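You operate a simulated robot arm through the tools that you are given. There is no shell and no other tool.

You run a simulated two-armed robot. Do the job below in one go: nothing can be reset, and whatever is moved stays where it is left.

Task
Empty the sump and fill the water tank to about 20 L.
Fine: sump valve closed again, soap knob on 1, pump left off, floor dry. Where these are worked on the way, their far stop is far enough and under half their travel is too little: sump valve.

Only the result counts: the job must be done as asked and must still hold three seconds after the hand-in. Knocking over, shifting, dropping, spilling or breaking anything else fails it.

Robot
Two 7-joint arms with fingered hands on one trunk that stands fixed in place. Base frame: the origin is at the foot of the trunk, x ahead of it, y to its left, z up. Lengths are in cm, angles in degrees, forces in N, time in s.
The left shoulder is at [4.2, 16.3, 106.1], the right one opposite. Each reaches about 121.5 cm from its shoulder. Payload 4 kg a hand.
The tool frame of a hand sits at the grasp point between the pads (the TCP): z along the fingers, y along the line on which they close. The tips reach 3.6 cm beyond it. The gripper opens to 12.4 cm; its body begins 4.2 cm behind the TCP. The gripper is a hand of 4 fingers: y runs from the thumb to the fingers, the wrist lies at [-1.5, -9.9, -18.9] in the tool frame, and closing takes about 1.5 s.
Orientation is that of the tool frame in the base frame, as [roll, pitch, yaw] about the fixed x, y, z axes, in that order (R = Rz(yaw) Ry(pitch) Rx(roll)). With the fingers straight down and the wrist toward the robot, the tool's x, y and z point along [0, 1, 0], [1, 0, 0] and [0, 0, -1] of the base frame.

Tools
- The arms move only by the tool nudge_tool. It takes "left_targets", "right_targets" or both (then of equal length, played together; a hand with none holds still); each is a list of rows, each a list of 2 entries, a list of its own where there are three numbers: the shift along the base's x, y, z in cm, then the turn, a rotation vector about the base's x, y, z in degrees. In form: [[[tx, ty, tz], [wx, wy, wz]], ...]. A call has 1 to 20 rows; each row is the pose to reach, as a shift and turn from the pose commanded when the call began. "left_jaw" and "right_jaw" are, for a hand that has rows, the opening, from 0 (shut) to 1 (fully open), set as the call begins (left out, the last holds). Rows are played at 5 a second. More than 5 cm and 8.6 degrees between two rows, or a gripper value outside its range, and nothing of the call is played. Where a pose cannot be reached the arm comes as near as it can. A force on the tool above 90 N (or 10 N above the force at the start of the call, whichever is more), or a blocked arm, ends the call early, and 0.2 s more pass. Each finger travels about 4.5 cm/s and halts on what it meets, pressing with about 24 N; the grip force reading is that of the motor and also rises with nothing between the fingers. The clock runs only during rows and for 0.2 s after the last one: add rows that repeat a pose to give the fingers time. The reply holds the time, the measured pose of the TCP, the force on the tool along the base axes, the opening and the grip force, in the units named above and with some noise, with the torque about the TCP (base axes, N m) and any sound that the robot's microphone picked up.
- Cameras (640 x 400 px; columns grow to the right, rows downward): "scene" is now at [13.8, 4.66, 131.37]; the picture's right is [0.50, -0.86, -0.08], its down [-0.21, -0.04, -0.98] and it looks along [0.84, 0.50, -0.20] (base axes); focal length 274 px, centre (320, 200). "left" rides on the left gripper at [-7.5, -8.6, -12.3] in its tool frame; the picture's right is [-0.70, -0.34, 0.63], its down [0.64, -0.68, 0.35] and it looks along [0.32, 0.65, 0.69] (tool axes); focal length 275 px, centre (320, 200). "right" rides on the right gripper at [7.5, -8.6, -12.3] in its tool frame; the picture's right is [-0.70, 0.34, -0.63], its down [-0.64, -0.68, 0.35] and it looks along [-0.32, 0.65, 0.69] (tool axes); focal length 275 px, centre (320, 200). There is no depth. A picture from a camera that has moved, and an enlarged one, comes with that camera's place and axes in the base frame and with its lens. The place of the scene camera against the robot may be out by one fixed shift of up to 1.8 cm in any direction.
- snapshot(camera): a new picture of that camera. No time passes.
- move_column(by): moves the trunk up (or, below 0, down) by that many cm; the arms and the scene camera ride with it, the base frame stays. It gives what a move gives, with no picture.
- finger_targets(index, middle, ring, thumb_bend, thumb_turn, hand): sets how far each is bent, from 0 (flat) to 1 (curled in); at 0.3 the hand is open as for a grip, at 0.7 the pads meet at the TCP. One left out holds its place. A second passes; each finger stops where it meets its share of the squeeze, and holds until it gets a number again. A gripper value or a shape takes the hand back. It gives what a move gives, with no picture; readings hold the bend of each and the force on the fingers (four entries, about 0 where the hand has none), thumb and palm. thumb_turn goes from beside the hand (0) to across from the fingers (1), as for a grip.
- grasp_type(shape, hand): the hand has 4 fingers and takes this shape, open, in about a second: jaw (thumb against the fingers, like two jaws); tri (thumb and two fingers); tip (a fingertip pinch); poke (one finger out to press); point (the index stretched); flat (the hand flat); cup (the hand cupped); fist (a fist). The gripper value then closes the fingers along that shape, each until it touches; the sizes above hold for jaw. It gives what a move gives, with no picture.
- head_to(pan, tilt): turns the head with the scene camera to pan (to the left, within 86 degrees either way) and tilt (down, from -29 to 69), counted from straight ahead of the robot (the tilt from the chest, where the trunk bows). It gives what a move gives.
- zoom(camera, box): a new picture of the part [left, top, right, bottom] of that camera's present view, enlarged. No time passes.
- close_job(): hands the job in; it is judged then, once.

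Nothing tells you positions but the pictures and the camera data. Unless the task says otherwise, let go and move clear before handing in.

The tools are called after "Emit:" as name(argument=value, ...) on one line, values as JSON. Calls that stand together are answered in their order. nudge_tool: Moves the arms, as the interface text tells. Its arguments: {"type":"object","properties":{"left_targets":{"type":"array","items":{"type":"array"}},"left_jaw":{"type":"number"},"right_targets":{"type":"array","items":{"type":"array"}},"right_jaw":{"type":"number"}},"required":[]} The other tools are called the same way: move_column (by) moves the trunk up or down; grasp_type (shape, hand) gives the hand a shape; finger_targets (index, middle, ring, thumb_bend, thumb_turn, hand) moves the fingers one by one; head_to (pan, tilt) turns the head that bears the scene camera; snapshot (camera) takes a picture; zoom (camera, box) takes an enlarged picture of a part of a camera's view; close_job () hands the job in.

At the start:

```text
time: 0.0
left_eef_pos: [54.7, 65.13, 136.98]
left_tcp_rot: [-180.0, 0.0, 90.1]
left_contact_force: [0.5, -0.9, -0.4]
left_wrist_torque: [-0.01, -0.03, -0.01]
left_width: 12.38
left_grasp_force: 0.1
left_shape: jaw
left_bend: [0.3, 0.3, 0.3, 0.3, 0.98]
left_finger forces: [0.0, 0.0, 0.0, 0.0, 0.0, 0.0]
right_eef_pos: [78.44, 8.72, 131.88]
right_tcp_rot: [-179.9, 0.0, 90.0]
right_contact_force: [-0.4, -0.3, -0.4]
right_wrist_torque: [-0.01, -0.04, 0.0]
right_width: 12.36
right_grasp_force: 0.0
right_shape: jaw
right_bend: [0.3, 0.3, 0.3, 0.3, 0.98]
right_finger forces: [0.0, 0.0, 0.0, 0.1, 0.0, 0.0]
trunk travel left (down, up): [-22.5, 25.3]
head pan, tilt (commanded): [30.3, 4.0]
```

scene: 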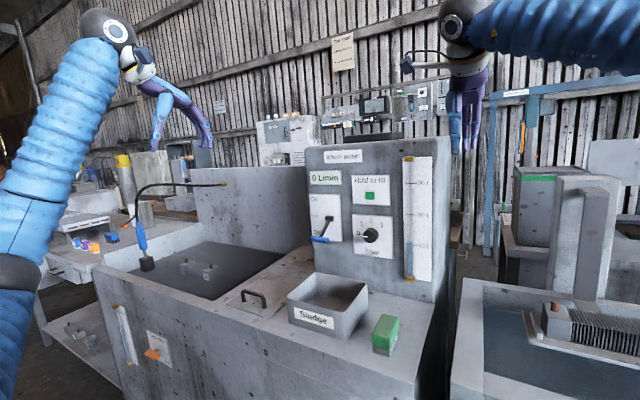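
right: 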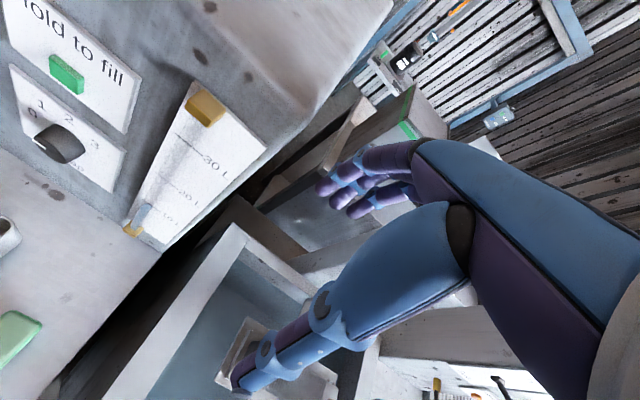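
left: 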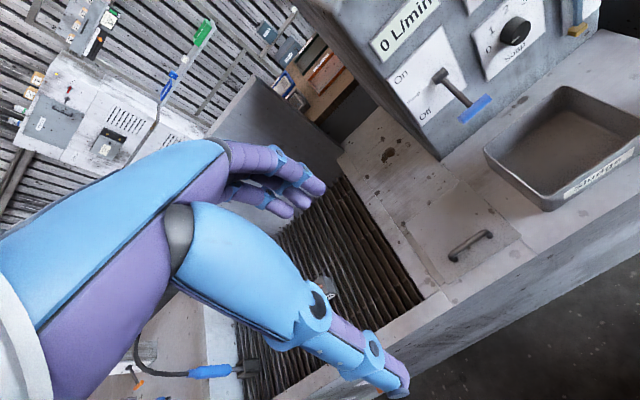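

I see a grey wash unit with a control panel (pump switch, hold-to-fill button, soap knob, level gauge), a sump gauge and an orange valve on the front at the left, a sludge tray and a green block. First I'll take closer pictures.

Emit:
zoom(camera="scene", box=[290, 130, 450, 290])

Emit:
zoom(camera="scene", box=[80, 260, 240, 400])

Emit:
zoom(camera="scene", box=[220, 250, 440, 390])

Emit:
zoom(camera="scene", box=[100, 160, 300, 290])

```text
2.50 times, centred on (370, 210) of scene
camera zoom: at [13.8, 4.66, 131.37], right [0.5, -0.86, -0.08], down [-0.21, -0.04, -0.98], along [0.84, 0.5, -0.2], focal length 685 px, centre (195, 175)
```

zoom: 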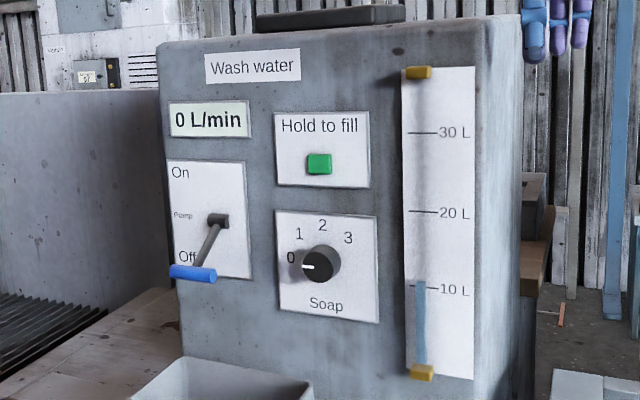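

```text
2.86 times, centred on (160, 330) of scene
camera zoom: at [13.8, 4.66, 131.37], right [0.5, -0.86, -0.08], down [-0.21, -0.04, -0.98], along [0.84, 0.5, -0.2], focal length 783 px, centre (777, -171)
```

zoom: 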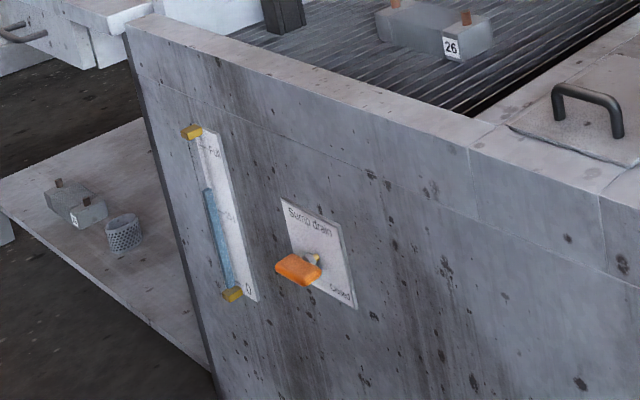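

```text
2.86 times, centred on (330, 320) of scene
camera zoom: at [13.8, 4.66, 131.37], right [0.5, -0.86, -0.08], down [-0.21, -0.04, -0.98], along [0.84, 0.5, -0.2], focal length 783 px, centre (291, -143)
```

zoom: 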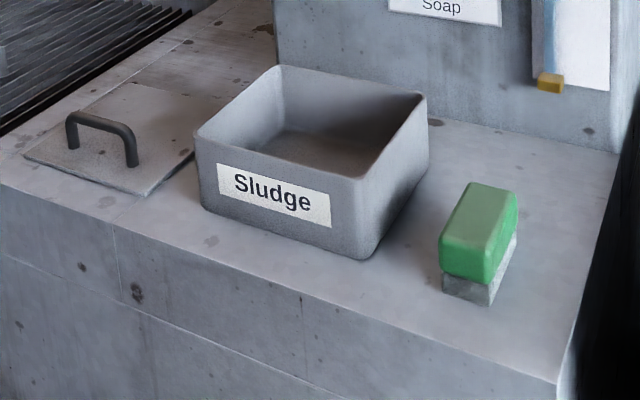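

```text
3.08 times, centred on (200, 225) of scene
camera zoom: at [13.8, 4.66, 131.37], right [0.5, -0.86, -0.08], down [-0.21, -0.04, -0.98], along [0.84, 0.5, -0.2], focal length 843 px, centre (689, 123)
```

zoom: 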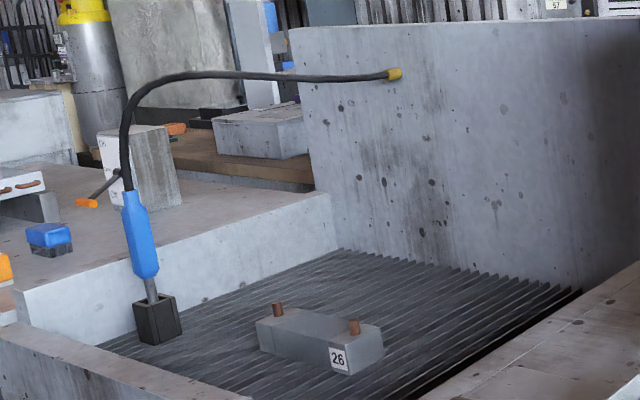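

The unit's front edge seems to run along y at about x=61, with the panel near x=86 and the sump valve far to the left. I'll turn the head to look at the sump valve and gauge, and zoom the wrist views.

Emit:
head_to(pan=60, tilt=35)

Emit:
zoom(camera="left", box=[320, 0, 640, 200])

Emit:
zoom(camera="left", box=[320, 150, 640, 350])

Emit:
zoom(camera="right", box=[0, 0, 320, 200])

```text
time: 1.0
left_eef_pos: [54.78, 65.09, 136.94]
left_tcp_rot: [-180.0, 0.1, 90.0]
left_contact_force: [-0.3, 0.0, 0.4]
left_wrist_torque: [0.03, 0.02, 0.0]
left_width: 12.39
left_grasp_force: 0.1
left_shape: jaw
left_bend: [0.3, 0.3, 0.3, 0.3, 0.98]
left_finger forces: [0.1, 0.0, 0.0, 0.1, 0.0, 0.1]
right_eef_pos: [78.46, 8.8, 131.86]
right_tcp_rot: [179.9, -0.1, 90.2]
right_contact_force: [0.0, 0.4, 0.4]
right_wrist_torque: [0.01, 0.03, 0.02]
right_width: 12.34
right_grasp_force: 0.0
right_shape: jaw
right_bend: [0.3, 0.3, 0.3, 0.3, 0.98]
right_finger forces: [0.1, 0.0, 0.0, 0.1, 0.0, 0.0]
trunk travel left (down, up): [-22.5, 25.3]
head pan, tilt (commanded): [60.0, 35.0]
```

```text
2.00 times, centred on (480, 100) of left
camera zoom: at [46.07, 57.67, 149.22], right [-0.34, -0.7, -0.63], down [-0.68, 0.65, -0.35], along [0.65, 0.32, -0.69], focal length 551 px, centre (0, 400)
```

zoom: 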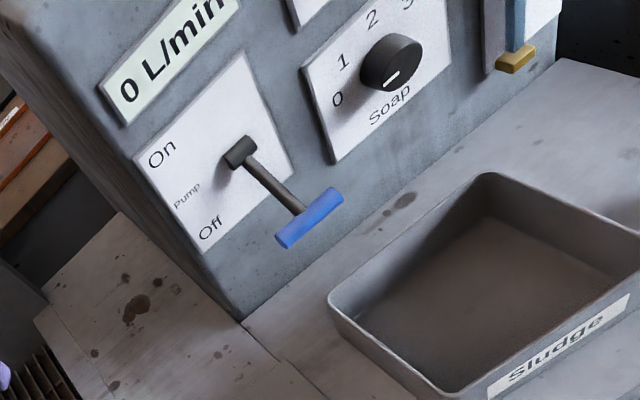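

```text
2.00 times, centred on (480, 250) of left
camera zoom: at [46.07, 57.67, 149.22], right [-0.34, -0.7, -0.63], down [-0.68, 0.65, -0.35], along [0.65, 0.32, -0.69], focal length 551 px, centre (0, 100)
```

zoom: 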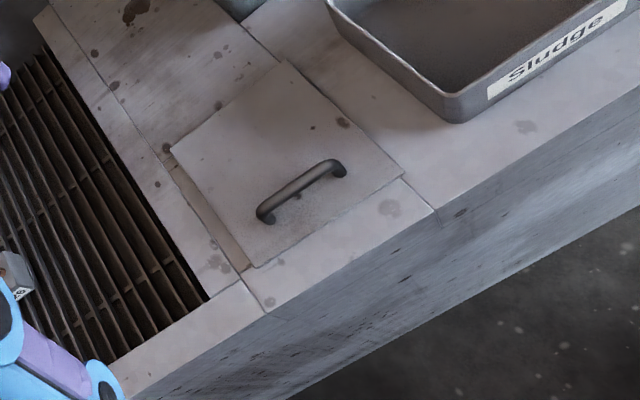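

```text
2.00 times, centred on (160, 100) of right
camera zoom: at [69.86, 16.38, 144.23], right [0.34, -0.7, 0.63], down [-0.68, -0.64, -0.35], along [0.65, -0.32, -0.69], focal length 551 px, centre (640, 400)
```

zoom: 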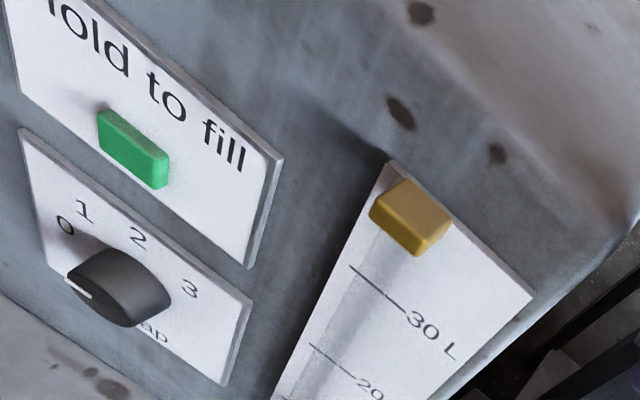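

Emit:
snapshot(camera="scene")

```text
taken
camera scene: at [9.59, 7.67, 126.99], right [0.86, -0.5, -0.13], down [-0.41, -0.5, -0.77], along [0.32, 0.71, -0.63], focal length 274 px, centre (320, 200)
```

scene: 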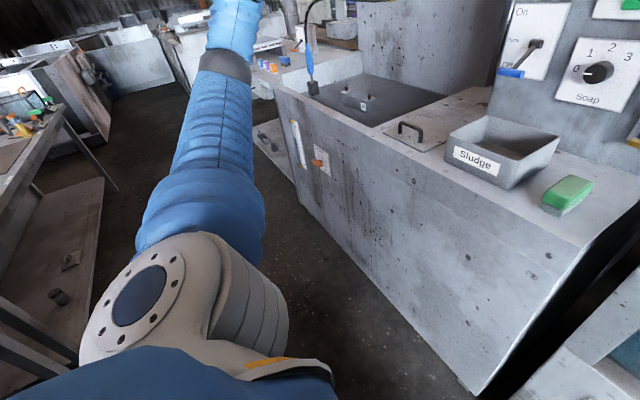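

Emit:
zoom(camera="scene", box=[260, 90, 420, 190])

Emit:
zoom(camera="scene", box=[280, 110, 344, 190])

```text
4.00 times, centred on (340, 140) of scene
camera zoom: at [9.59, 7.67, 126.99], right [0.86, -0.5, -0.13], down [-0.41, -0.5, -0.77], along [0.32, 0.71, -0.63], focal length 1096 px, centre (240, 440)
```

zoom: 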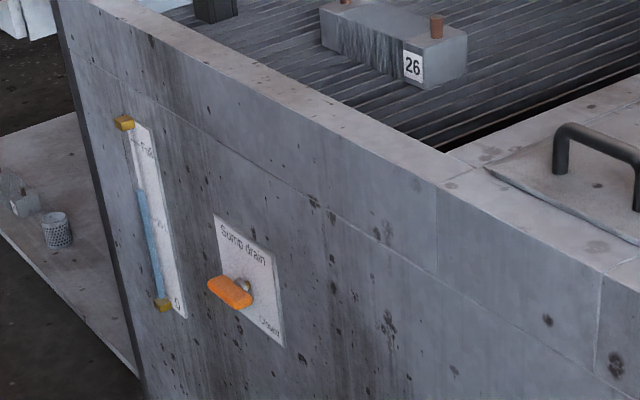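

```text
5.00 times, centred on (312, 150) of scene
camera zoom: at [9.59, 7.67, 126.99], right [0.86, -0.5, -0.13], down [-0.41, -0.5, -0.77], along [0.32, 0.71, -0.63], focal length 1370 px, centre (360, 450)
```

zoom: 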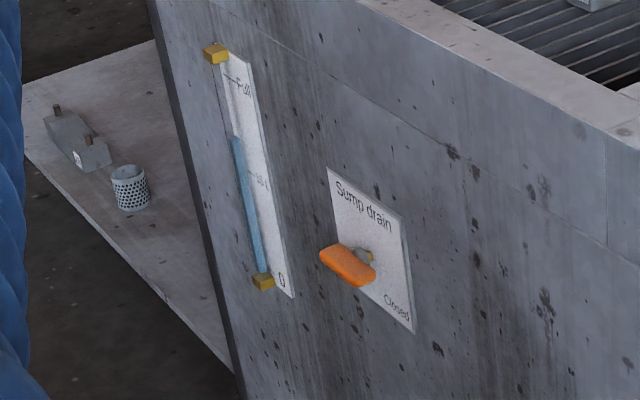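

Emit:
zoom(camera="scene", box=[306, 140, 338, 180])

Emit:
zoom(camera="scene", box=[282, 115, 314, 175])

```text
10.00 times, centred on (322, 160) of scene
camera zoom: at [9.59, 7.67, 126.99], right [0.86, -0.5, -0.13], down [-0.41, -0.5, -0.77], along [0.32, 0.71, -0.63], focal length 2740 px, centre (300, 600)
```

zoom: 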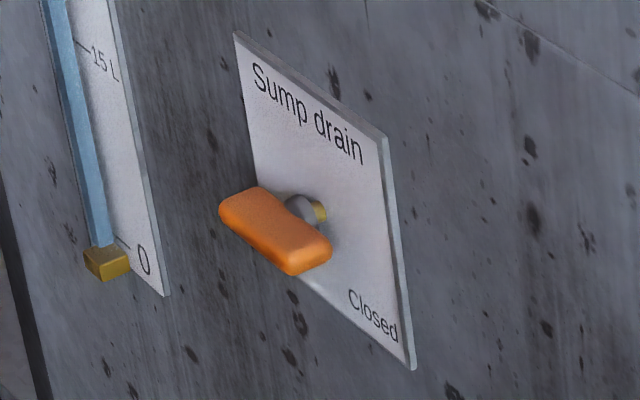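

```text
6.67 times, centred on (298, 145) of scene
camera zoom: at [9.59, 7.67, 126.99], right [0.86, -0.5, -0.13], down [-0.41, -0.5, -0.77], along [0.32, 0.71, -0.63], focal length 1826 px, centre (467, 567)
```

zoom: 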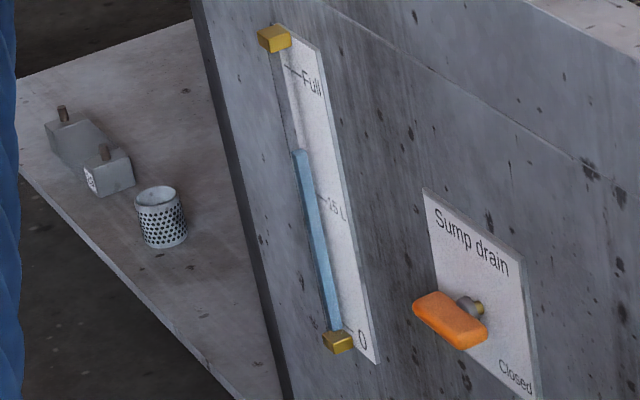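

The sump valve is an orange bar handle on a spindle near [56,106,62], with the sump gauge at about 18–20 L next to it. I'll bring the left hand to the front of the unit, well clear, to use its camera for a closer look.

Emit:
nudge_tool(left_targets=[[[-1.9, 4.4, 0], [0, 0, 0]], [[-3.7, 8.9, 0], [0, 0, 0]], [[-5.6, 13.3, 0], [0, 0, 0]], [[-7.5, 17.8, 0], [0, 0, 0]], [[-9.3, 22.2, 0], [0, 0, 0]], [[-11.2, 26.7, 0], [0, 0, 0]], [[-13.1, 31.1, 0], [0, 0, 0]], [[-14.9, 35.6, 0], [0, 0, 0]], [[-16.8, 40, 0], [0, 0, 0]], [[-16.8, 40, -4.5], [0, 0, 0]], [[-16.8, 40, -9], [0, 0, 0]], [[-16.8, 40, -13.5], [0, 0, 0]], [[-16.8, 40, -18], [0, 0, 0]], [[-16.8, 40, -22.5], [0, 0, 0]], [[-16.8, 40, -27], [0, 0, 0]], [[-16.8, 40, -31.5], [0, 0, 0]], [[-16.8, 40, -36], [0, 0, 0]], [[-16.8, 40, -40], [0, 0, 0]], [[-16.8, 40, -42], [0, 0, 0]], [[-16.8, 40, -42], [0, 0, 0]]])

Emit:
snapshot(camera="left")

Emit:
snapshot(camera="scene")

```text
time: 5.2
left_eef_pos: [37.99, 105.34, 95.06]
left_tcp_rot: [180.0, -0.1, 89.9]
left_contact_force: [0.0, 0.4, 1.0]
left_wrist_torque: [0.0, 0.0, 0.03]
left_width: 12.4
left_grasp_force: 0.0
left_shape: jaw
left_bend: [0.3, 0.3, 0.3, 0.3, 0.98]
left_finger forces: [0.1, 0.1, 0.1, 0.0, 0.0, 0.0]
right_eef_pos: [78.45, 8.78, 132.03]
right_tcp_rot: [-179.9, 0.0, 90.0]
right_contact_force: [0.5, 0.3, -0.6]
right_wrist_torque: [-0.01, 0.0, 0.01]
right_width: 12.35
right_grasp_force: 0.0
right_shape: jaw
right_bend: [0.3, 0.3, 0.3, 0.3, 0.98]
right_finger forces: [0.0, 0.0, 0.1, 0.0, 0.1, 0.1]
trunk travel left (down, up): [-22.5, 25.3]
head pan, tilt (commanded): [60.0, 35.0]
```

```text
taken
camera left: at [29.33, 97.88, 107.3], right [-0.34, -0.7, -0.63], down [-0.68, 0.64, -0.35], along [0.65, 0.32, -0.69], focal length 275 px, centre (320, 200)
```

left: 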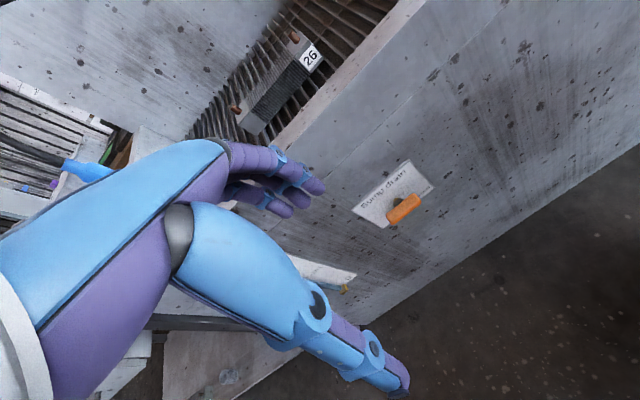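

```text
taken
camera scene: at [9.55, 7.66, 126.99], right [0.86, -0.5, -0.13], down [-0.41, -0.5, -0.77], along [0.32, 0.71, -0.63], focal length 274 px, centre (320, 200)
```

scene: 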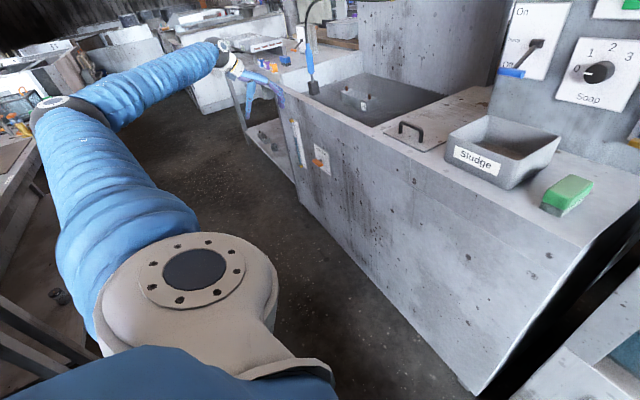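

Emit:
zoom(camera="left", box=[340, 150, 450, 240])

Emit:
zoom(camera="left", box=[240, 100, 480, 300])

```text
4.44 times, centred on (395, 195) of left
camera zoom: at [29.33, 97.88, 107.3], right [-0.34, -0.7, -0.63], down [-0.68, 0.64, -0.35], along [0.65, 0.32, -0.69], focal length 1224 px, centre (-13, 222)
```

zoom: 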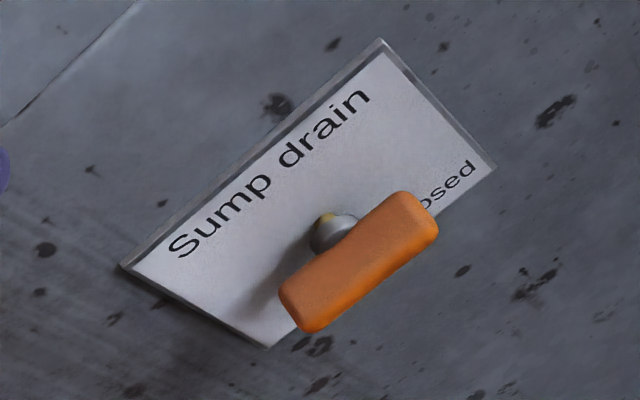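

```text
2.00 times, centred on (360, 200) of left
camera zoom: at [29.33, 97.88, 107.3], right [-0.34, -0.7, -0.63], down [-0.68, 0.64, -0.35], along [0.65, 0.32, -0.69], focal length 551 px, centre (240, 200)
```

zoom: 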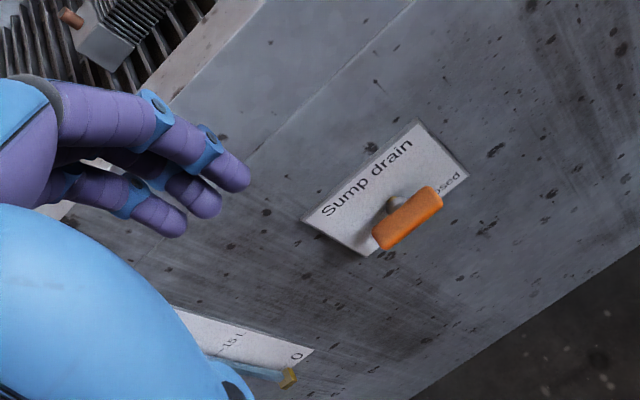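

The valve is a T-bar about 6.5 cm long, standing roughly 3 cm off its plate, horizontal while closed. Only "Closed" is readable, so I'll pitch the left hand up by 45° to look at the plate from the front for an "Open" mark.

Emit:
nudge_tool(left_targets=[[[-1, 0.3, -2.5], [0, -5.6, 0]], [[-2, 0.7, -5], [0, -11.2, 0]], [[-3, 1, -7.5], [0, -16.9, 0]], [[-4, 1.4, -10], [0, -22.5, 0]], [[-5, 1.7, -12.5], [0, -28.1, 0]], [[-6, 2, -15], [0, -33.7, 0]], [[-7, 2.4, -17.5], [0, -39.4, 0]], [[-8, 2.7, -20], [0, -45, 0]], [[-8, 2.7, -20], [0, -45, 0]]])

Emit:
snapshot(camera="left")

Emit:
zoom(camera="left", box=[340, 160, 500, 300])

```text
time: 7.2
left_eef_pos: [30.14, 107.72, 75.24]
left_tcp_rot: [135.0, 0.0, 90.0]
left_contact_force: [1.3, -0.3, -0.5]
left_wrist_torque: [0.04, 0.02, -0.03]
left_width: 12.4
left_grasp_force: 0.1
left_shape: jaw
left_bend: [0.3, 0.3, 0.3, 0.3, 0.98]
left_finger forces: [0.0, 0.0, 0.0, 0.0, 0.0, 0.0]
right_eef_pos: [78.49, 8.63, 131.86]
right_tcp_rot: [180.0, 0.0, 89.9]
right_contact_force: [-0.2, 0.4, 0.1]
right_wrist_torque: [0.0, 0.0, 0.01]
right_width: 12.35
right_grasp_force: 0.0
right_shape: jaw
right_bend: [0.3, 0.3, 0.3, 0.3, 0.98]
right_finger forces: [0.1, 0.0, 0.0, 0.1, 0.0, 0.1]
trunk travel left (down, up): [-22.5, 25.3]
head pan, tilt (commanded): [60.0, 35.0]
```

```text
taken
camera left: at [15.28, 100.28, 77.74], right [0.21, -0.7, -0.69], down [-0.24, 0.65, -0.73], along [0.95, 0.31, -0.03], focal length 275 px, centre (320, 200)
```

left: 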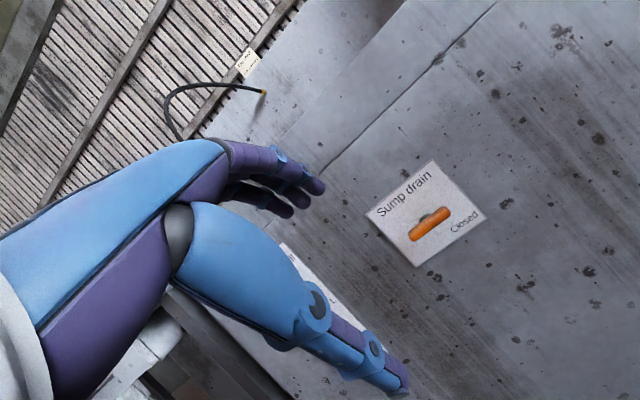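

```text
2.86 times, centred on (420, 230) of left
camera zoom: at [15.28, 100.28, 77.74], right [0.21, -0.7, -0.69], down [-0.24, 0.65, -0.73], along [0.95, 0.31, -0.03], focal length 786 px, centre (34, 114)
```

zoom: 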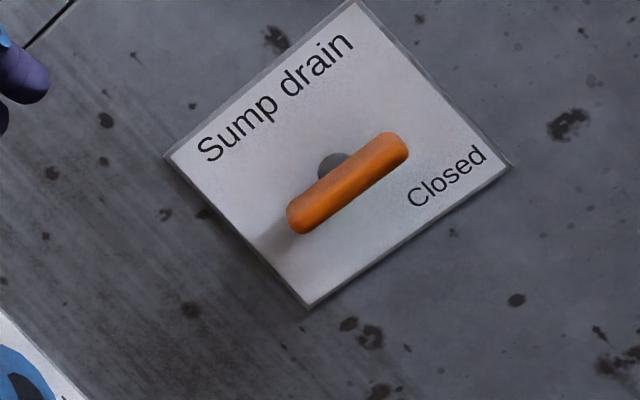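

The plate carries only "Closed" (lower right); the T-bar's centre triangulates to about [55.3, 104, 63.1], axis along x. I'll draw the right hand back from the panel, then lower the trunk so that the left arm reaches the valve comfortably.

Emit:
nudge_tool(right_targets=[[[-4.5, -0.5, 0], [0, 0, 0]], [[-9, -1, 0], [0, 0, 0]], [[-13.5, -1.5, 0], [0, 0, 0]], [[-18, -2, 0], [0, 0, 0]], [[-22.5, -2, 0], [0, 0, 0]], [[-25, -2, 0], [0, 0, 0]]])

Emit:
move_column(by=-18)

Emit:
snapshot(camera="left")

Emit:
snapshot(camera="scene")

```text
time: 8.6
left_eef_pos: [30.06, 107.78, 75.18]
left_tcp_rot: [135.0, 0.0, 90.0]
left_contact_force: [0.4, 0.2, 0.4]
left_wrist_torque: [-0.01, -0.02, -0.01]
left_width: 12.37
left_grasp_force: 0.0
left_shape: jaw
left_bend: [0.3, 0.3, 0.3, 0.3, 0.98]
left_finger forces: [0.0, 0.0, 0.1, 0.0, 0.0, 0.0]
right_eef_pos: [53.55, 6.28, 131.83]
right_tcp_rot: [180.0, -0.1, 90.1]
right_contact_force: [0.6, 0.6, 0.7]
right_wrist_torque: [0.0, -0.01, 0.02]
right_width: 12.38
right_grasp_force: 0.1
right_shape: jaw
right_bend: [0.3, 0.3, 0.3, 0.3, 0.98]
right_finger forces: [0.1, 0.0, 0.0, 0.0, 0.1, 0.0]
trunk travel left (down, up): [-22.5, 25.3]
head pan, tilt (commanded): [60.0, 35.0]
```

```text
time: 10.6
left_eef_pos: [29.92, 107.78, 57.05]
left_tcp_rot: [134.8, 0.0, 90.0]
left_contact_force: [0.3, -0.7, 0.4]
left_wrist_torque: [0.0, 0.02, -0.01]
left_width: 12.4
left_grasp_force: 0.0
left_shape: jaw
left_bend: [0.3, 0.3, 0.3, 0.3, 0.98]
left_finger forces: [0.0, 0.0, 0.0, 0.0, 0.1, 0.0]
right_eef_pos: [53.37, 6.82, 113.95]
right_tcp_rot: [180.0, 0.0, 90.0]
right_contact_force: [-1.0, -0.6, -0.2]
right_wrist_torque: [0.02, -0.01, -0.01]
right_width: 12.36
right_grasp_force: 0.0
right_shape: jaw
right_bend: [0.3, 0.3, 0.3, 0.3, 0.98]
right_finger forces: [0.0, 0.0, 0.1, 0.1, 0.0, 0.1]
trunk travel left (down, up): [-4.5, 43.3]
head pan, tilt (commanded): [60.0, 35.0]
```

```text
taken
camera left: at [15.06, 100.36, 59.64], right [0.21, -0.7, -0.69], down [-0.24, 0.65, -0.73], along [0.95, 0.32, -0.03], focal length 275 px, centre (320, 200)
```

left: 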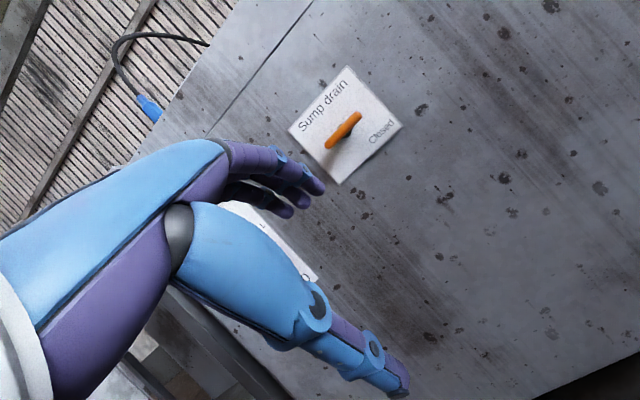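

```text
taken
camera scene: at [21.01, 7.66, 103.44], right [0.78, -0.5, -0.37], down [-0.61, -0.5, -0.62], along [0.12, 0.71, -0.69], focal length 274 px, centre (320, 200)
```

scene: 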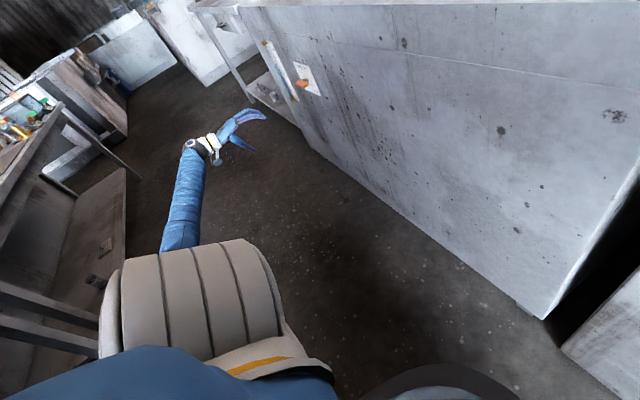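

Emit:
zoom(camera="left", box=[280, 60, 420, 200])

Emit:
zoom(camera="scene", box=[190, 20, 350, 170])

```text
2.86 times, centred on (350, 130) of left
camera zoom: at [15.06, 100.36, 59.64], right [0.21, -0.7, -0.69], down [-0.24, 0.65, -0.73], along [0.95, 0.32, -0.03], focal length 786 px, centre (234, 400)
```

zoom: 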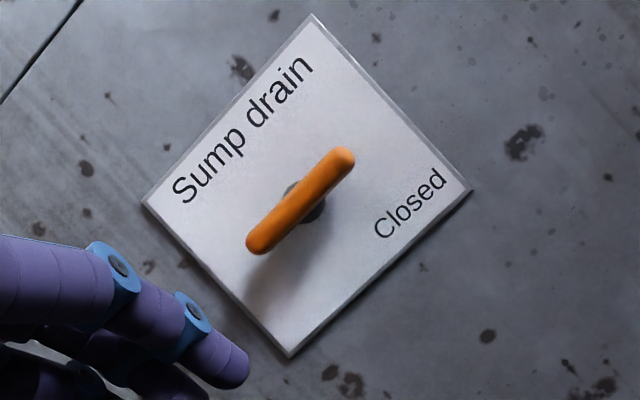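

```text
2.67 times, centred on (270, 95) of scene
camera zoom: at [21.01, 7.66, 103.44], right [0.78, -0.5, -0.37], down [-0.61, -0.5, -0.62], along [0.12, 0.71, -0.69], focal length 731 px, centre (453, 480)
```

zoom: 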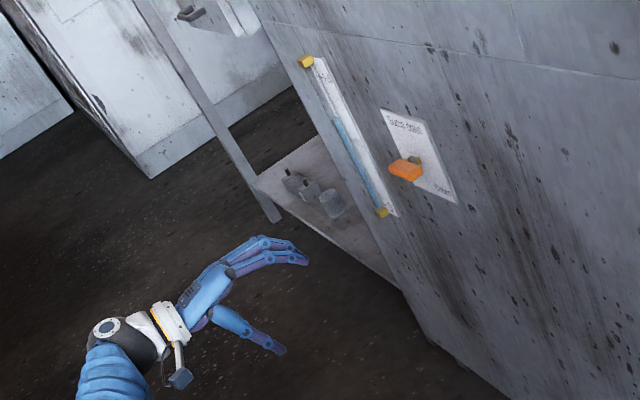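

The trunk bowed a little forward; the bar's centre is confirmed near [55.3, 104, 63.3]. I'll turn the left hand to point at the plate (fingers above, thumb below the bar), stopping 10 cm short.

Emit:
nudge_tool(left_targets=[[[1.8, -1.0, 0.8], [0.98, -5.56, 2.37]], [[3.5, -2.0, 1.6], [1.96, -11.1, 4.74]], [[5.3, -3.0, 2.3], [2.94, -16.7, 7.1]], [[7.0, -3.9, 3.1], [3.92, -22.2, 9.5]], [[8.8, -4.9, 3.9], [4.9, -27.8, 11.8]], [[10.6, -5.9, 4.7], [5.88, -33.4, 14.2]], [[12.3, -6.9, 5.5], [6.86, -38.9, 16.6]], [[14.1, -7.9, 6.25], [7.84, -44.5, 18.95]], [[14.1, -7.9, 6.25], [7.84, -44.5, 18.95]]])

Emit:
snapshot(camera="left")

Emit:
snapshot(camera="scene")

```text
time: 12.6
left_eef_pos: [37.1, 99.64, 65.04]
left_tcp_rot: [102.6, -1.6, 105.4]
left_contact_force: [-0.4, -0.6, -0.1]
left_wrist_torque: [0.02, 0.0, -0.01]
left_width: 12.4
left_grasp_force: 0.1
left_shape: jaw
left_bend: [0.3, 0.3, 0.3, 0.3, 0.98]
left_finger forces: [0.1, 0.0, 0.0, 0.0, 0.0, 0.0]
left hand out of reach, approached as far as the arm can: row 6, 7, 8, 9
right_eef_pos: [53.41, 6.92, 113.83]
right_tcp_rot: [-179.9, 0.0, 90.0]
right_contact_force: [-0.3, 0.6, -0.6]
right_wrist_torque: [0.0, -0.02, -0.01]
right_width: 12.39
right_grasp_force: 0.1
right_shape: jaw
right_bend: [0.3, 0.3, 0.3, 0.3, 0.98]
right_finger forces: [0.1, 0.1, 0.0, 0.1, 0.0, 0.0]
trunk travel left (down, up): [-4.5, 43.3]
head pan, tilt (commanded): [60.0, 35.0]
```

```text
taken
camera left: at [25.59, 88.93, 59.09], right [0.71, -0.51, -0.49], down [0.01, 0.69, -0.72], along [0.71, 0.51, 0.49], focal length 275 px, centre (320, 200)
```

left: 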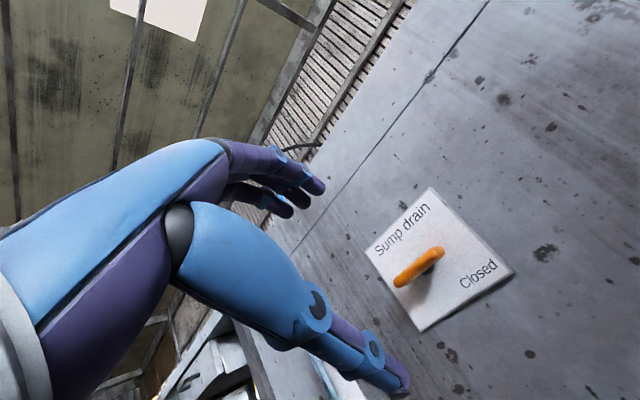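

```text
taken
camera scene: at [21.07, 7.65, 103.39], right [0.78, -0.5, -0.37], down [-0.61, -0.5, -0.62], along [0.12, 0.71, -0.69], focal length 274 px, centre (320, 200)
```

scene: 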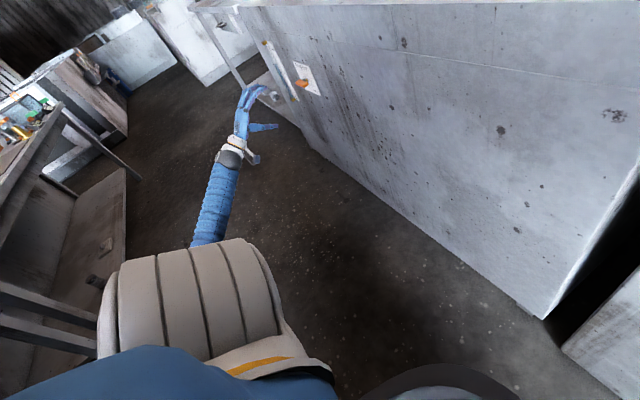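

The full turn was out of the wrist's range there. I'll back off slightly with a small turn to see how the arm takes the next relative command, then come in at a more oblique angle.

Emit:
nudge_tool(left_targets=[[[-2.5, -1, 0], [0, 5, 0]], [[-5, -2, 0], [0, 10, 0]], [[-7, -3, 0], [0, 15, 0]], [[-7, -3, 0], [0, 20, 0]], [[-7, -3, 0], [0, 20, 0]]])

```text
time: 13.8
left_eef_pos: [29.87, 96.33, 64.91]
left_tcp_rot: [122.1, -6.7, 103.9]
left_contact_force: [-0.4, 0.3, -0.1]
left_wrist_torque: [0.03, 0.0, 0.04]
left_width: 12.39
left_grasp_force: 0.0
left_shape: jaw
left_bend: [0.3, 0.3, 0.3, 0.3, 0.98]
left_finger forces: [0.0, 0.1, 0.0, 0.0, 0.0, 0.1]
right_eef_pos: [53.42, 6.86, 113.9]
right_tcp_rot: [-179.8, 0.0, 90.0]
right_contact_force: [0.3, -0.2, 0.4]
right_wrist_torque: [-0.03, -0.03, -0.01]
right_width: 12.37
right_grasp_force: 0.1
right_shape: jaw
right_bend: [0.3, 0.3, 0.3, 0.3, 0.98]
right_finger forces: [0.0, 0.0, 0.1, 0.0, 0.1, 0.0]
trunk travel left (down, up): [-4.5, 43.3]
head pan, tilt (commanded): [60.0, 35.0]
```

The arm takes each command from where it really is. Now I'll swing the left hand to an oblique approach (pointing mostly +y, a little toward the plate), stopping about 12 cm short of the bar's right end.

Emit:
nudge_tool(left_targets=[[[2.3, -0.7, 0.3], [0.64, -2.26, 5.6]], [[4.65, -1.5, 0.5], [1.27, -4.5, 11.2]], [[7, -2.2, 0.8], [1.9, -6.8, 16.8]], [[9.3, -2.9, 1.0], [2.54, -9.05, 22.35]], [[11.6, -3.6, 1.3], [3.2, -11.3, 27.9]], [[14, -4.4, 1.6], [3.8, -13.6, 33.5]], [[16.3, -5.1, 1.9], [4.45, -15.8, 39.1]], [[18.6, -5.8, 2.1], [5.08, -18.1, 44.7]], [[18.6, -5.8, 2.1], [5.08, -18.1, 44.7]]])

Emit:
snapshot(camera="left")

Emit:
snapshot(camera="scene")

```text
time: 15.8
left_eef_pos: [48.47, 90.45, 66.86]
left_tcp_rot: [105.0, 0.0, 149.9]
left_contact_force: [0.2, -0.4, 0.1]
left_wrist_torque: [0.0, 0.01, 0.02]
left_width: 12.39
left_grasp_force: 0.1
left_shape: jaw
left_bend: [0.3, 0.3, 0.3, 0.3, 0.98]
left_finger forces: [0.1, 0.0, 0.0, 0.1, 0.0, 0.0]
right_eef_pos: [53.51, 6.88, 113.96]
right_tcp_rot: [-180.0, 0.1, 89.9]
right_contact_force: [0.5, 0.9, -0.2]
right_wrist_torque: [0.0, 0.01, 0.04]
right_width: 12.37
right_grasp_force: 0.1
right_shape: jaw
right_bend: [0.3, 0.3, 0.3, 0.3, 0.98]
right_finger forces: [0.0, 0.0, 0.0, 0.1, 0.0, 0.0]
trunk travel left (down, up): [-4.5, 43.3]
head pan, tilt (commanded): [60.0, 35.0]
```

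```text
taken
camera left: at [47.9, 74.59, 61.7], right [0.87, 0.11, -0.49], down [-0.48, 0.46, -0.75], along [0.14, 0.88, 0.45], focal length 275 px, centre (320, 200)
```

left: 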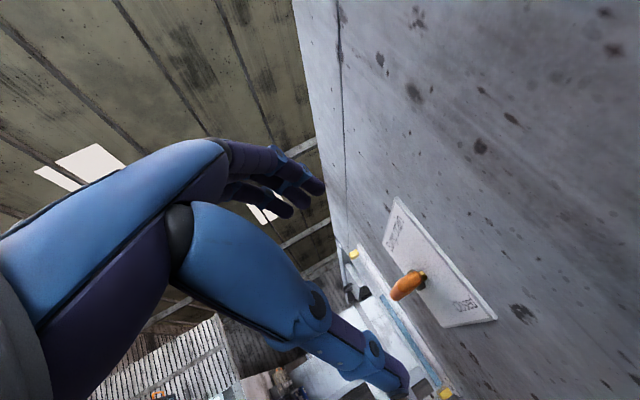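

```text
taken
camera scene: at [21.06, 7.65, 103.4], right [0.78, -0.5, -0.37], down [-0.61, -0.5, -0.62], along [0.12, 0.71, -0.69], focal length 274 px, centre (320, 200)
```

scene: 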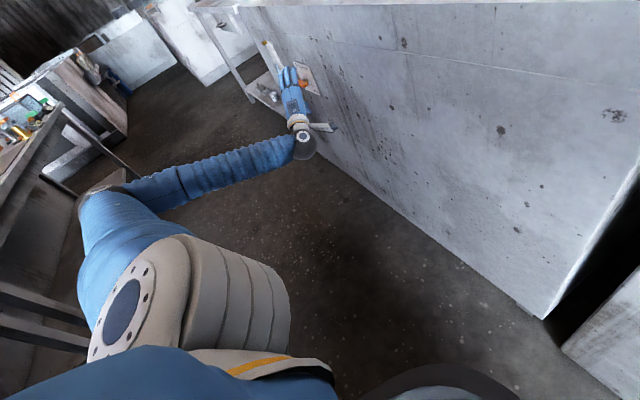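

Emit:
zoom(camera="left", box=[340, 180, 520, 350])

Emit:
zoom(camera="scene", box=[230, 20, 360, 170])

```text
2.35 times, centred on (430, 265) of left
camera zoom: at [47.9, 74.59, 61.7], right [0.87, 0.11, -0.49], down [-0.48, 0.46, -0.75], along [0.14, 0.88, 0.45], focal length 648 px, centre (61, 47)
```

zoom: 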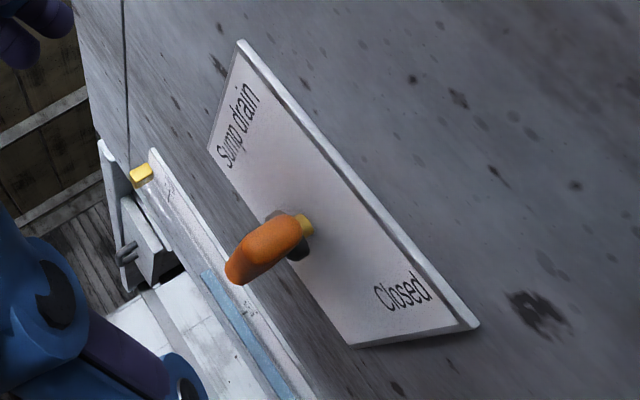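

```text
2.67 times, centred on (295, 95) of scene
camera zoom: at [21.06, 7.65, 103.4], right [0.78, -0.5, -0.37], down [-0.61, -0.5, -0.62], along [0.12, 0.71, -0.69], focal length 731 px, centre (387, 480)
```

zoom: 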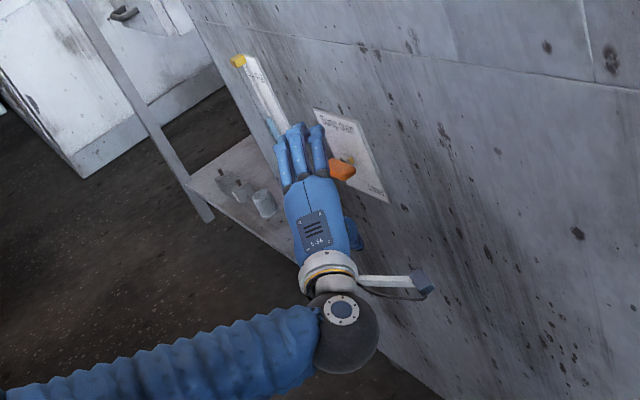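

The arm's elbow now swings out to the left so the forearm points at the unit, which should allow a straight-on approach. I'll turn the hand to face the plate and stop about 12 cm short of the bar.

Emit:
nudge_tool(left_targets=[[[-0.9, 1.4, -0.6], [1.64, -1.95, -6.6]], [[-1.8, 2.8, -1.2], [3.28, -3.9, -13.25]], [[-2.75, 4.25, -1.8], [4.92, -5.85, -19.9]], [[-3.7, 5.7, -2.4], [6.56, -7.8, -26.5]], [[-4.6, 7.1, -3], [8.2, -9.75, -33.1]], [[-5.5, 8.5, -3.6], [9.84, -11.7, -39.75]], [[-5.5, 8.5, -3.6], [9.84, -11.7, -39.75]]])

Emit:
snapshot(camera="left")

Emit:
snapshot(camera="scene")

```text
time: 17.4
left_eef_pos: [43.02, 99.16, 63.44]
left_tcp_rot: [89.9, 0.0, 110.0]
left_contact_force: [-0.5, -0.6, 0.2]
left_wrist_torque: [0.04, 0.0, -0.01]
left_width: 12.38
left_grasp_force: 0.1
left_shape: jaw
left_bend: [0.3, 0.3, 0.3, 0.3, 0.98]
left_finger forces: [0.0, 0.0, 0.0, 0.1, 0.0, 0.0]
right_eef_pos: [53.4, 6.81, 113.84]
right_tcp_rot: [-180.0, 0.0, 90.0]
right_contact_force: [-0.2, 0.1, -0.2]
right_wrist_torque: [0.01, 0.0, 0.0]
right_width: 12.34
right_grasp_force: 0.1
right_shape: jaw
right_bend: [0.3, 0.3, 0.3, 0.3, 0.98]
right_finger forces: [0.0, 0.0, 0.0, 0.0, 0.0, 0.0]
trunk travel left (down, up): [-4.5, 43.3]
head pan, tilt (commanded): [60.0, 35.0]
```

```text
taken
camera left: at [33.94, 87.92, 54.71], right [0.83, -0.44, -0.34], down [0.11, 0.72, -0.68], along [0.54, 0.53, 0.65], focal length 275 px, centre (320, 200)
```

left: 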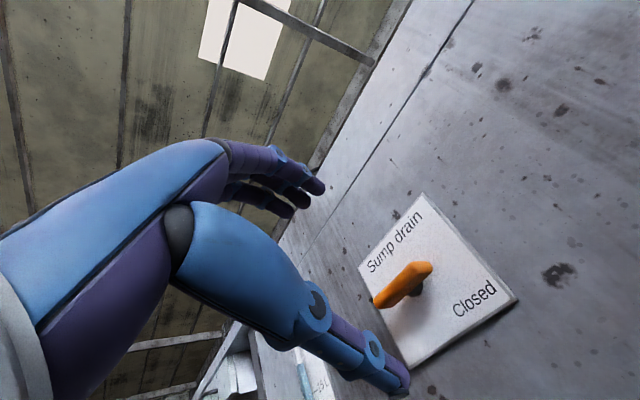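

```text
taken
camera scene: at [21.07, 7.65, 103.4], right [0.78, -0.5, -0.37], down [-0.61, -0.5, -0.62], along [0.12, 0.71, -0.69], focal length 274 px, centre (320, 200)
```

scene: 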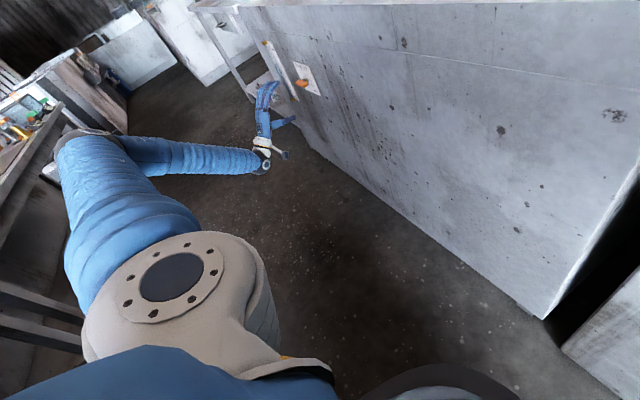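

The hand faces the plate squarely now. I'll advance straight along the fingers to just short of the grip position and check the alignment.

Emit:
nudge_tool(left_targets=[[[3, 1.2, 0], [0, 0, 0]], [[6, 2.4, 0], [0, 0, 0]], [[9, 3.6, -0.1], [0, 0, 0]], [[9, 3.6, -0.1], [0, 0, 0]]], left_jaw=0.7)

Emit:
snapshot(camera="left")

Emit:
zoom(camera="scene", box=[230, 30, 370, 150])

```text
time: 18.4
left_eef_pos: [52.04, 102.97, 63.37]
left_tcp_rot: [89.9, 0.0, 110.0]
left_contact_force: [0.1, -0.2, 0.1]
left_wrist_torque: [0.01, 0.02, 0.0]
left_width: 8.71
left_grasp_force: 0.2
left_shape: jaw
left_bend: [0.34, 0.38, 0.36, 0.49, 0.99]
left_finger forces: [0.0, 0.1, 0.1, 0.1, 0.1, 0.0]
right_eef_pos: [53.33, 6.87, 113.93]
right_tcp_rot: [-180.0, 0.1, 90.0]
right_contact_force: [-0.3, 0.0, 0.5]
right_wrist_torque: [0.0, 0.01, 0.01]
right_width: 12.38
right_grasp_force: 0.0
right_shape: jaw
right_bend: [0.3, 0.3, 0.3, 0.3, 0.98]
right_finger forces: [0.1, 0.1, 0.0, 0.0, 0.0, 0.0]
trunk travel left (down, up): [-4.5, 43.3]
head pan, tilt (commanded): [60.0, 35.0]
```

```text
taken
camera left: at [43.03, 91.74, 54.68], right [0.83, -0.44, -0.34], down [0.11, 0.72, -0.68], along [0.54, 0.53, 0.65], focal length 275 px, centre (320, 200)
```

left: 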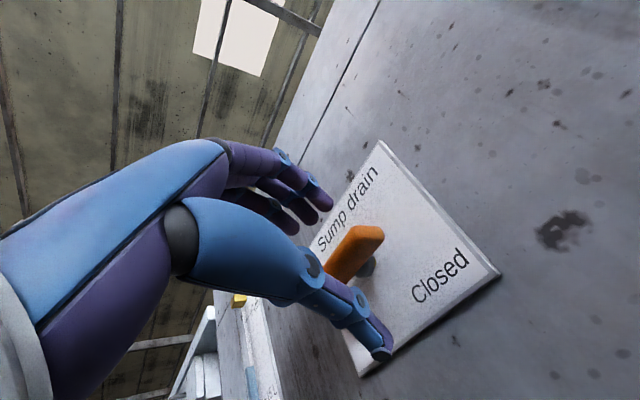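

```text
3.33 times, centred on (300, 90) of scene
camera zoom: at [21.06, 7.64, 103.41], right [0.78, -0.5, -0.37], down [-0.61, -0.5, -0.62], along [0.12, 0.71, -0.69], focal length 913 px, centre (387, 567)
```

zoom: 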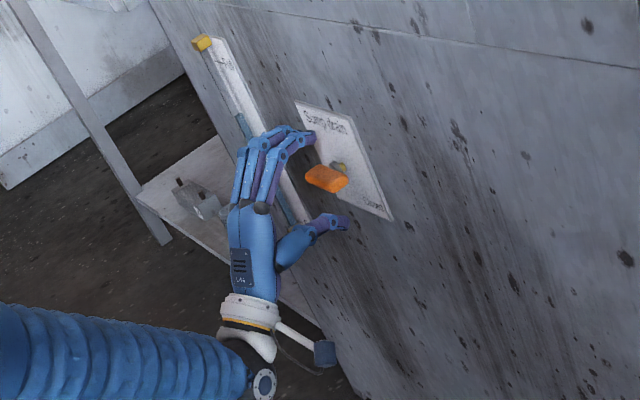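

Emit:
nudge_tool(left_targets=[[[0.6, 0.2, 0], [0, 0, 0]], [[1.2, 0.4, 0], [0, 0, 0]], [[1.2, 0.4, 0], [0, 0, 0]]])

Emit:
nudge_tool(left_targets=[[[0, 0, 0], [0, 0, 0]], [[0, 0, 0], [0, 0, 0]], [[0, 0, 0], [0, 0, 0]], [[0, 0, 0], [0, 0, 0]], [[0, 0, 0], [0, 0, 0]], [[0, 0, 0], [0, 0, 0]], [[0, 0, 0], [0, 0, 0]], [[0, 0, 0], [0, 0, 0]]], left_jaw=0.05)

Emit:
snapshot(camera="left")

Emit:
zoom(camera="scene", box=[230, 30, 370, 150])

```text
time: 19.2
left_eef_pos: [53.12, 103.19, 63.28]
left_tcp_rot: [89.8, -0.1, 109.9]
left_contact_force: [-0.2, 0.9, -0.1]
left_wrist_torque: [0.02, 0.02, 0.01]
left_width: 8.73
left_grasp_force: 0.1
left_shape: jaw
left_bend: [0.34, 0.38, 0.36, 0.49, 0.99]
left_finger forces: [0.0, 0.0, 0.0, 0.1, 0.1, 0.1]
right_eef_pos: [53.44, 6.9, 113.89]
right_tcp_rot: [-179.9, -0.1, 89.9]
right_contact_force: [0.1, 0.3, -0.2]
right_wrist_torque: [-0.01, -0.01, 0.01]
right_width: 12.36
right_grasp_force: 0.0
right_shape: jaw
right_bend: [0.3, 0.3, 0.3, 0.3, 0.98]
right_finger forces: [0.0, 0.0, 0.0, 0.1, 0.0, 0.0]
trunk travel left (down, up): [-4.5, 43.3]
head pan, tilt (commanded): [60.0, 35.0]
```

```text
time: 21.0
left_eef_pos: [53.09, 103.29, 63.16]
left_tcp_rot: [90.0, 0.0, 110.2]
left_contact_force: [0.3, 7.5, -4.4]
left_wrist_torque: [-0.07, -0.44, 0.42]
left_width: 1.58
left_grasp_force: 23.8
left_shape: jaw
left_bend: [0.62, 0.67, 0.7, 0.65, 0.99]
left_finger forces: [20.7, 5.4, 1.4, 0.0, 27.9, 0.0]
right_eef_pos: [53.51, 7.09, 113.86]
right_tcp_rot: [-179.9, -0.1, 90.0]
right_contact_force: [0.2, -0.2, 0.7]
right_wrist_torque: [0.03, 0.02, 0.0]
right_width: 12.39
right_grasp_force: 0.0
right_shape: jaw
right_bend: [0.3, 0.3, 0.3, 0.3, 0.98]
right_finger forces: [0.1, 0.0, 0.0, 0.0, 0.0, 0.0]
trunk travel left (down, up): [-4.5, 43.3]
head pan, tilt (commanded): [60.0, 35.0]
```

```text
taken
camera left: at [44.1, 92.13, 54.51], right [0.83, -0.44, -0.34], down [0.1, 0.72, -0.68], along [0.54, 0.53, 0.65], focal length 275 px, centre (320, 200)
```

left: 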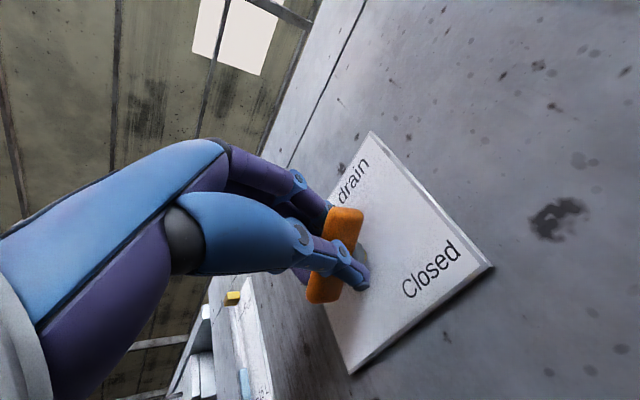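

```text
3.33 times, centred on (300, 90) of scene
camera zoom: at [21.1, 7.73, 103.38], right [0.78, -0.5, -0.37], down [-0.61, -0.5, -0.62], along [0.12, 0.71, -0.69], focal length 913 px, centre (387, 567)
```

zoom: 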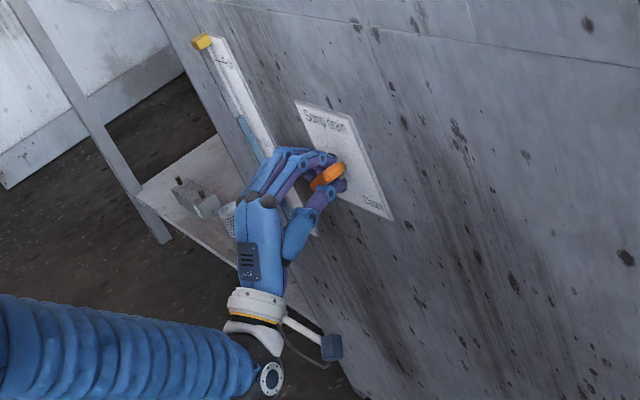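

Closing on the bar already turned it somewhat counter-clockwise (right end up), so that looks like the opening direction. I'll keep the grip and twist the hand further that way about the spindle.

Emit:
nudge_tool(left_targets=[[[0, 0, 0.1], [-8, 0, 0]], [[0, 0, 0.2], [-16, 0, 0]], [[0, 0.05, 0.3], [-24, 0, 0]], [[0, 0.1, 0.4], [-32, 0, 0]], [[0, 0.15, 0.45], [-40, 0, 0]], [[0, 0.15, 0.45], [-40, 0, 0]]])

Emit:
snapshot(camera="left")

Emit:
zoom(camera="scene", box=[230, 30, 370, 150])

```text
time: 22.4
left_eef_pos: [53.05, 103.29, 63.58]
left_tcp_rot: [105.9, 37.2, 115.2]
left_contact_force: [-5.9, -3.2, -3.2]
left_wrist_torque: [-0.02, -0.19, 0.52]
left_width: 1.54
left_grasp_force: 24.3
left_shape: jaw
left_bend: [0.62, 0.67, 0.7, 0.65, 0.99]
left_finger forces: [20.2, 5.1, 0.8, 0.1, 30.5, 0.0]
right_eef_pos: [53.4, 6.9, 113.74]
right_tcp_rot: [-180.0, 0.1, 90.0]
right_contact_force: [-0.5, 0.4, -0.4]
right_wrist_torque: [0.0, -0.02, 0.0]
right_width: 12.36
right_grasp_force: 0.0
right_shape: jaw
right_bend: [0.3, 0.3, 0.3, 0.3, 0.98]
right_finger forces: [0.0, 0.0, 0.0, 0.0, 0.0, 0.0]
trunk travel left (down, up): [-4.5, 43.3]
head pan, tilt (commanded): [60.0, 35.0]
```

```text
taken
camera left: at [44.13, 89.24, 64.24], right [0.83, -0.55, 0.02], down [0.1, 0.12, -0.99], along [0.54, 0.83, 0.15], focal length 275 px, centre (320, 200)
```

left: 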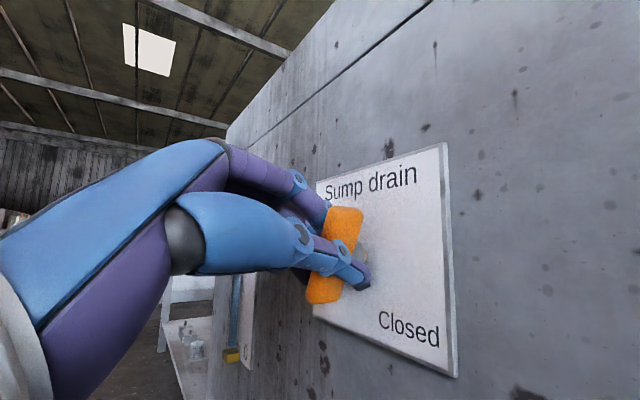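

```text
3.33 times, centred on (300, 90) of scene
camera zoom: at [21.07, 7.67, 103.39], right [0.78, -0.5, -0.37], down [-0.61, -0.5, -0.62], along [0.12, 0.71, -0.69], focal length 913 px, centre (387, 567)
```

zoom: 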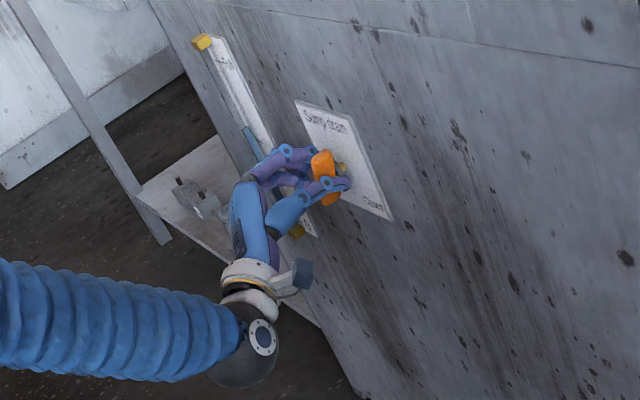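

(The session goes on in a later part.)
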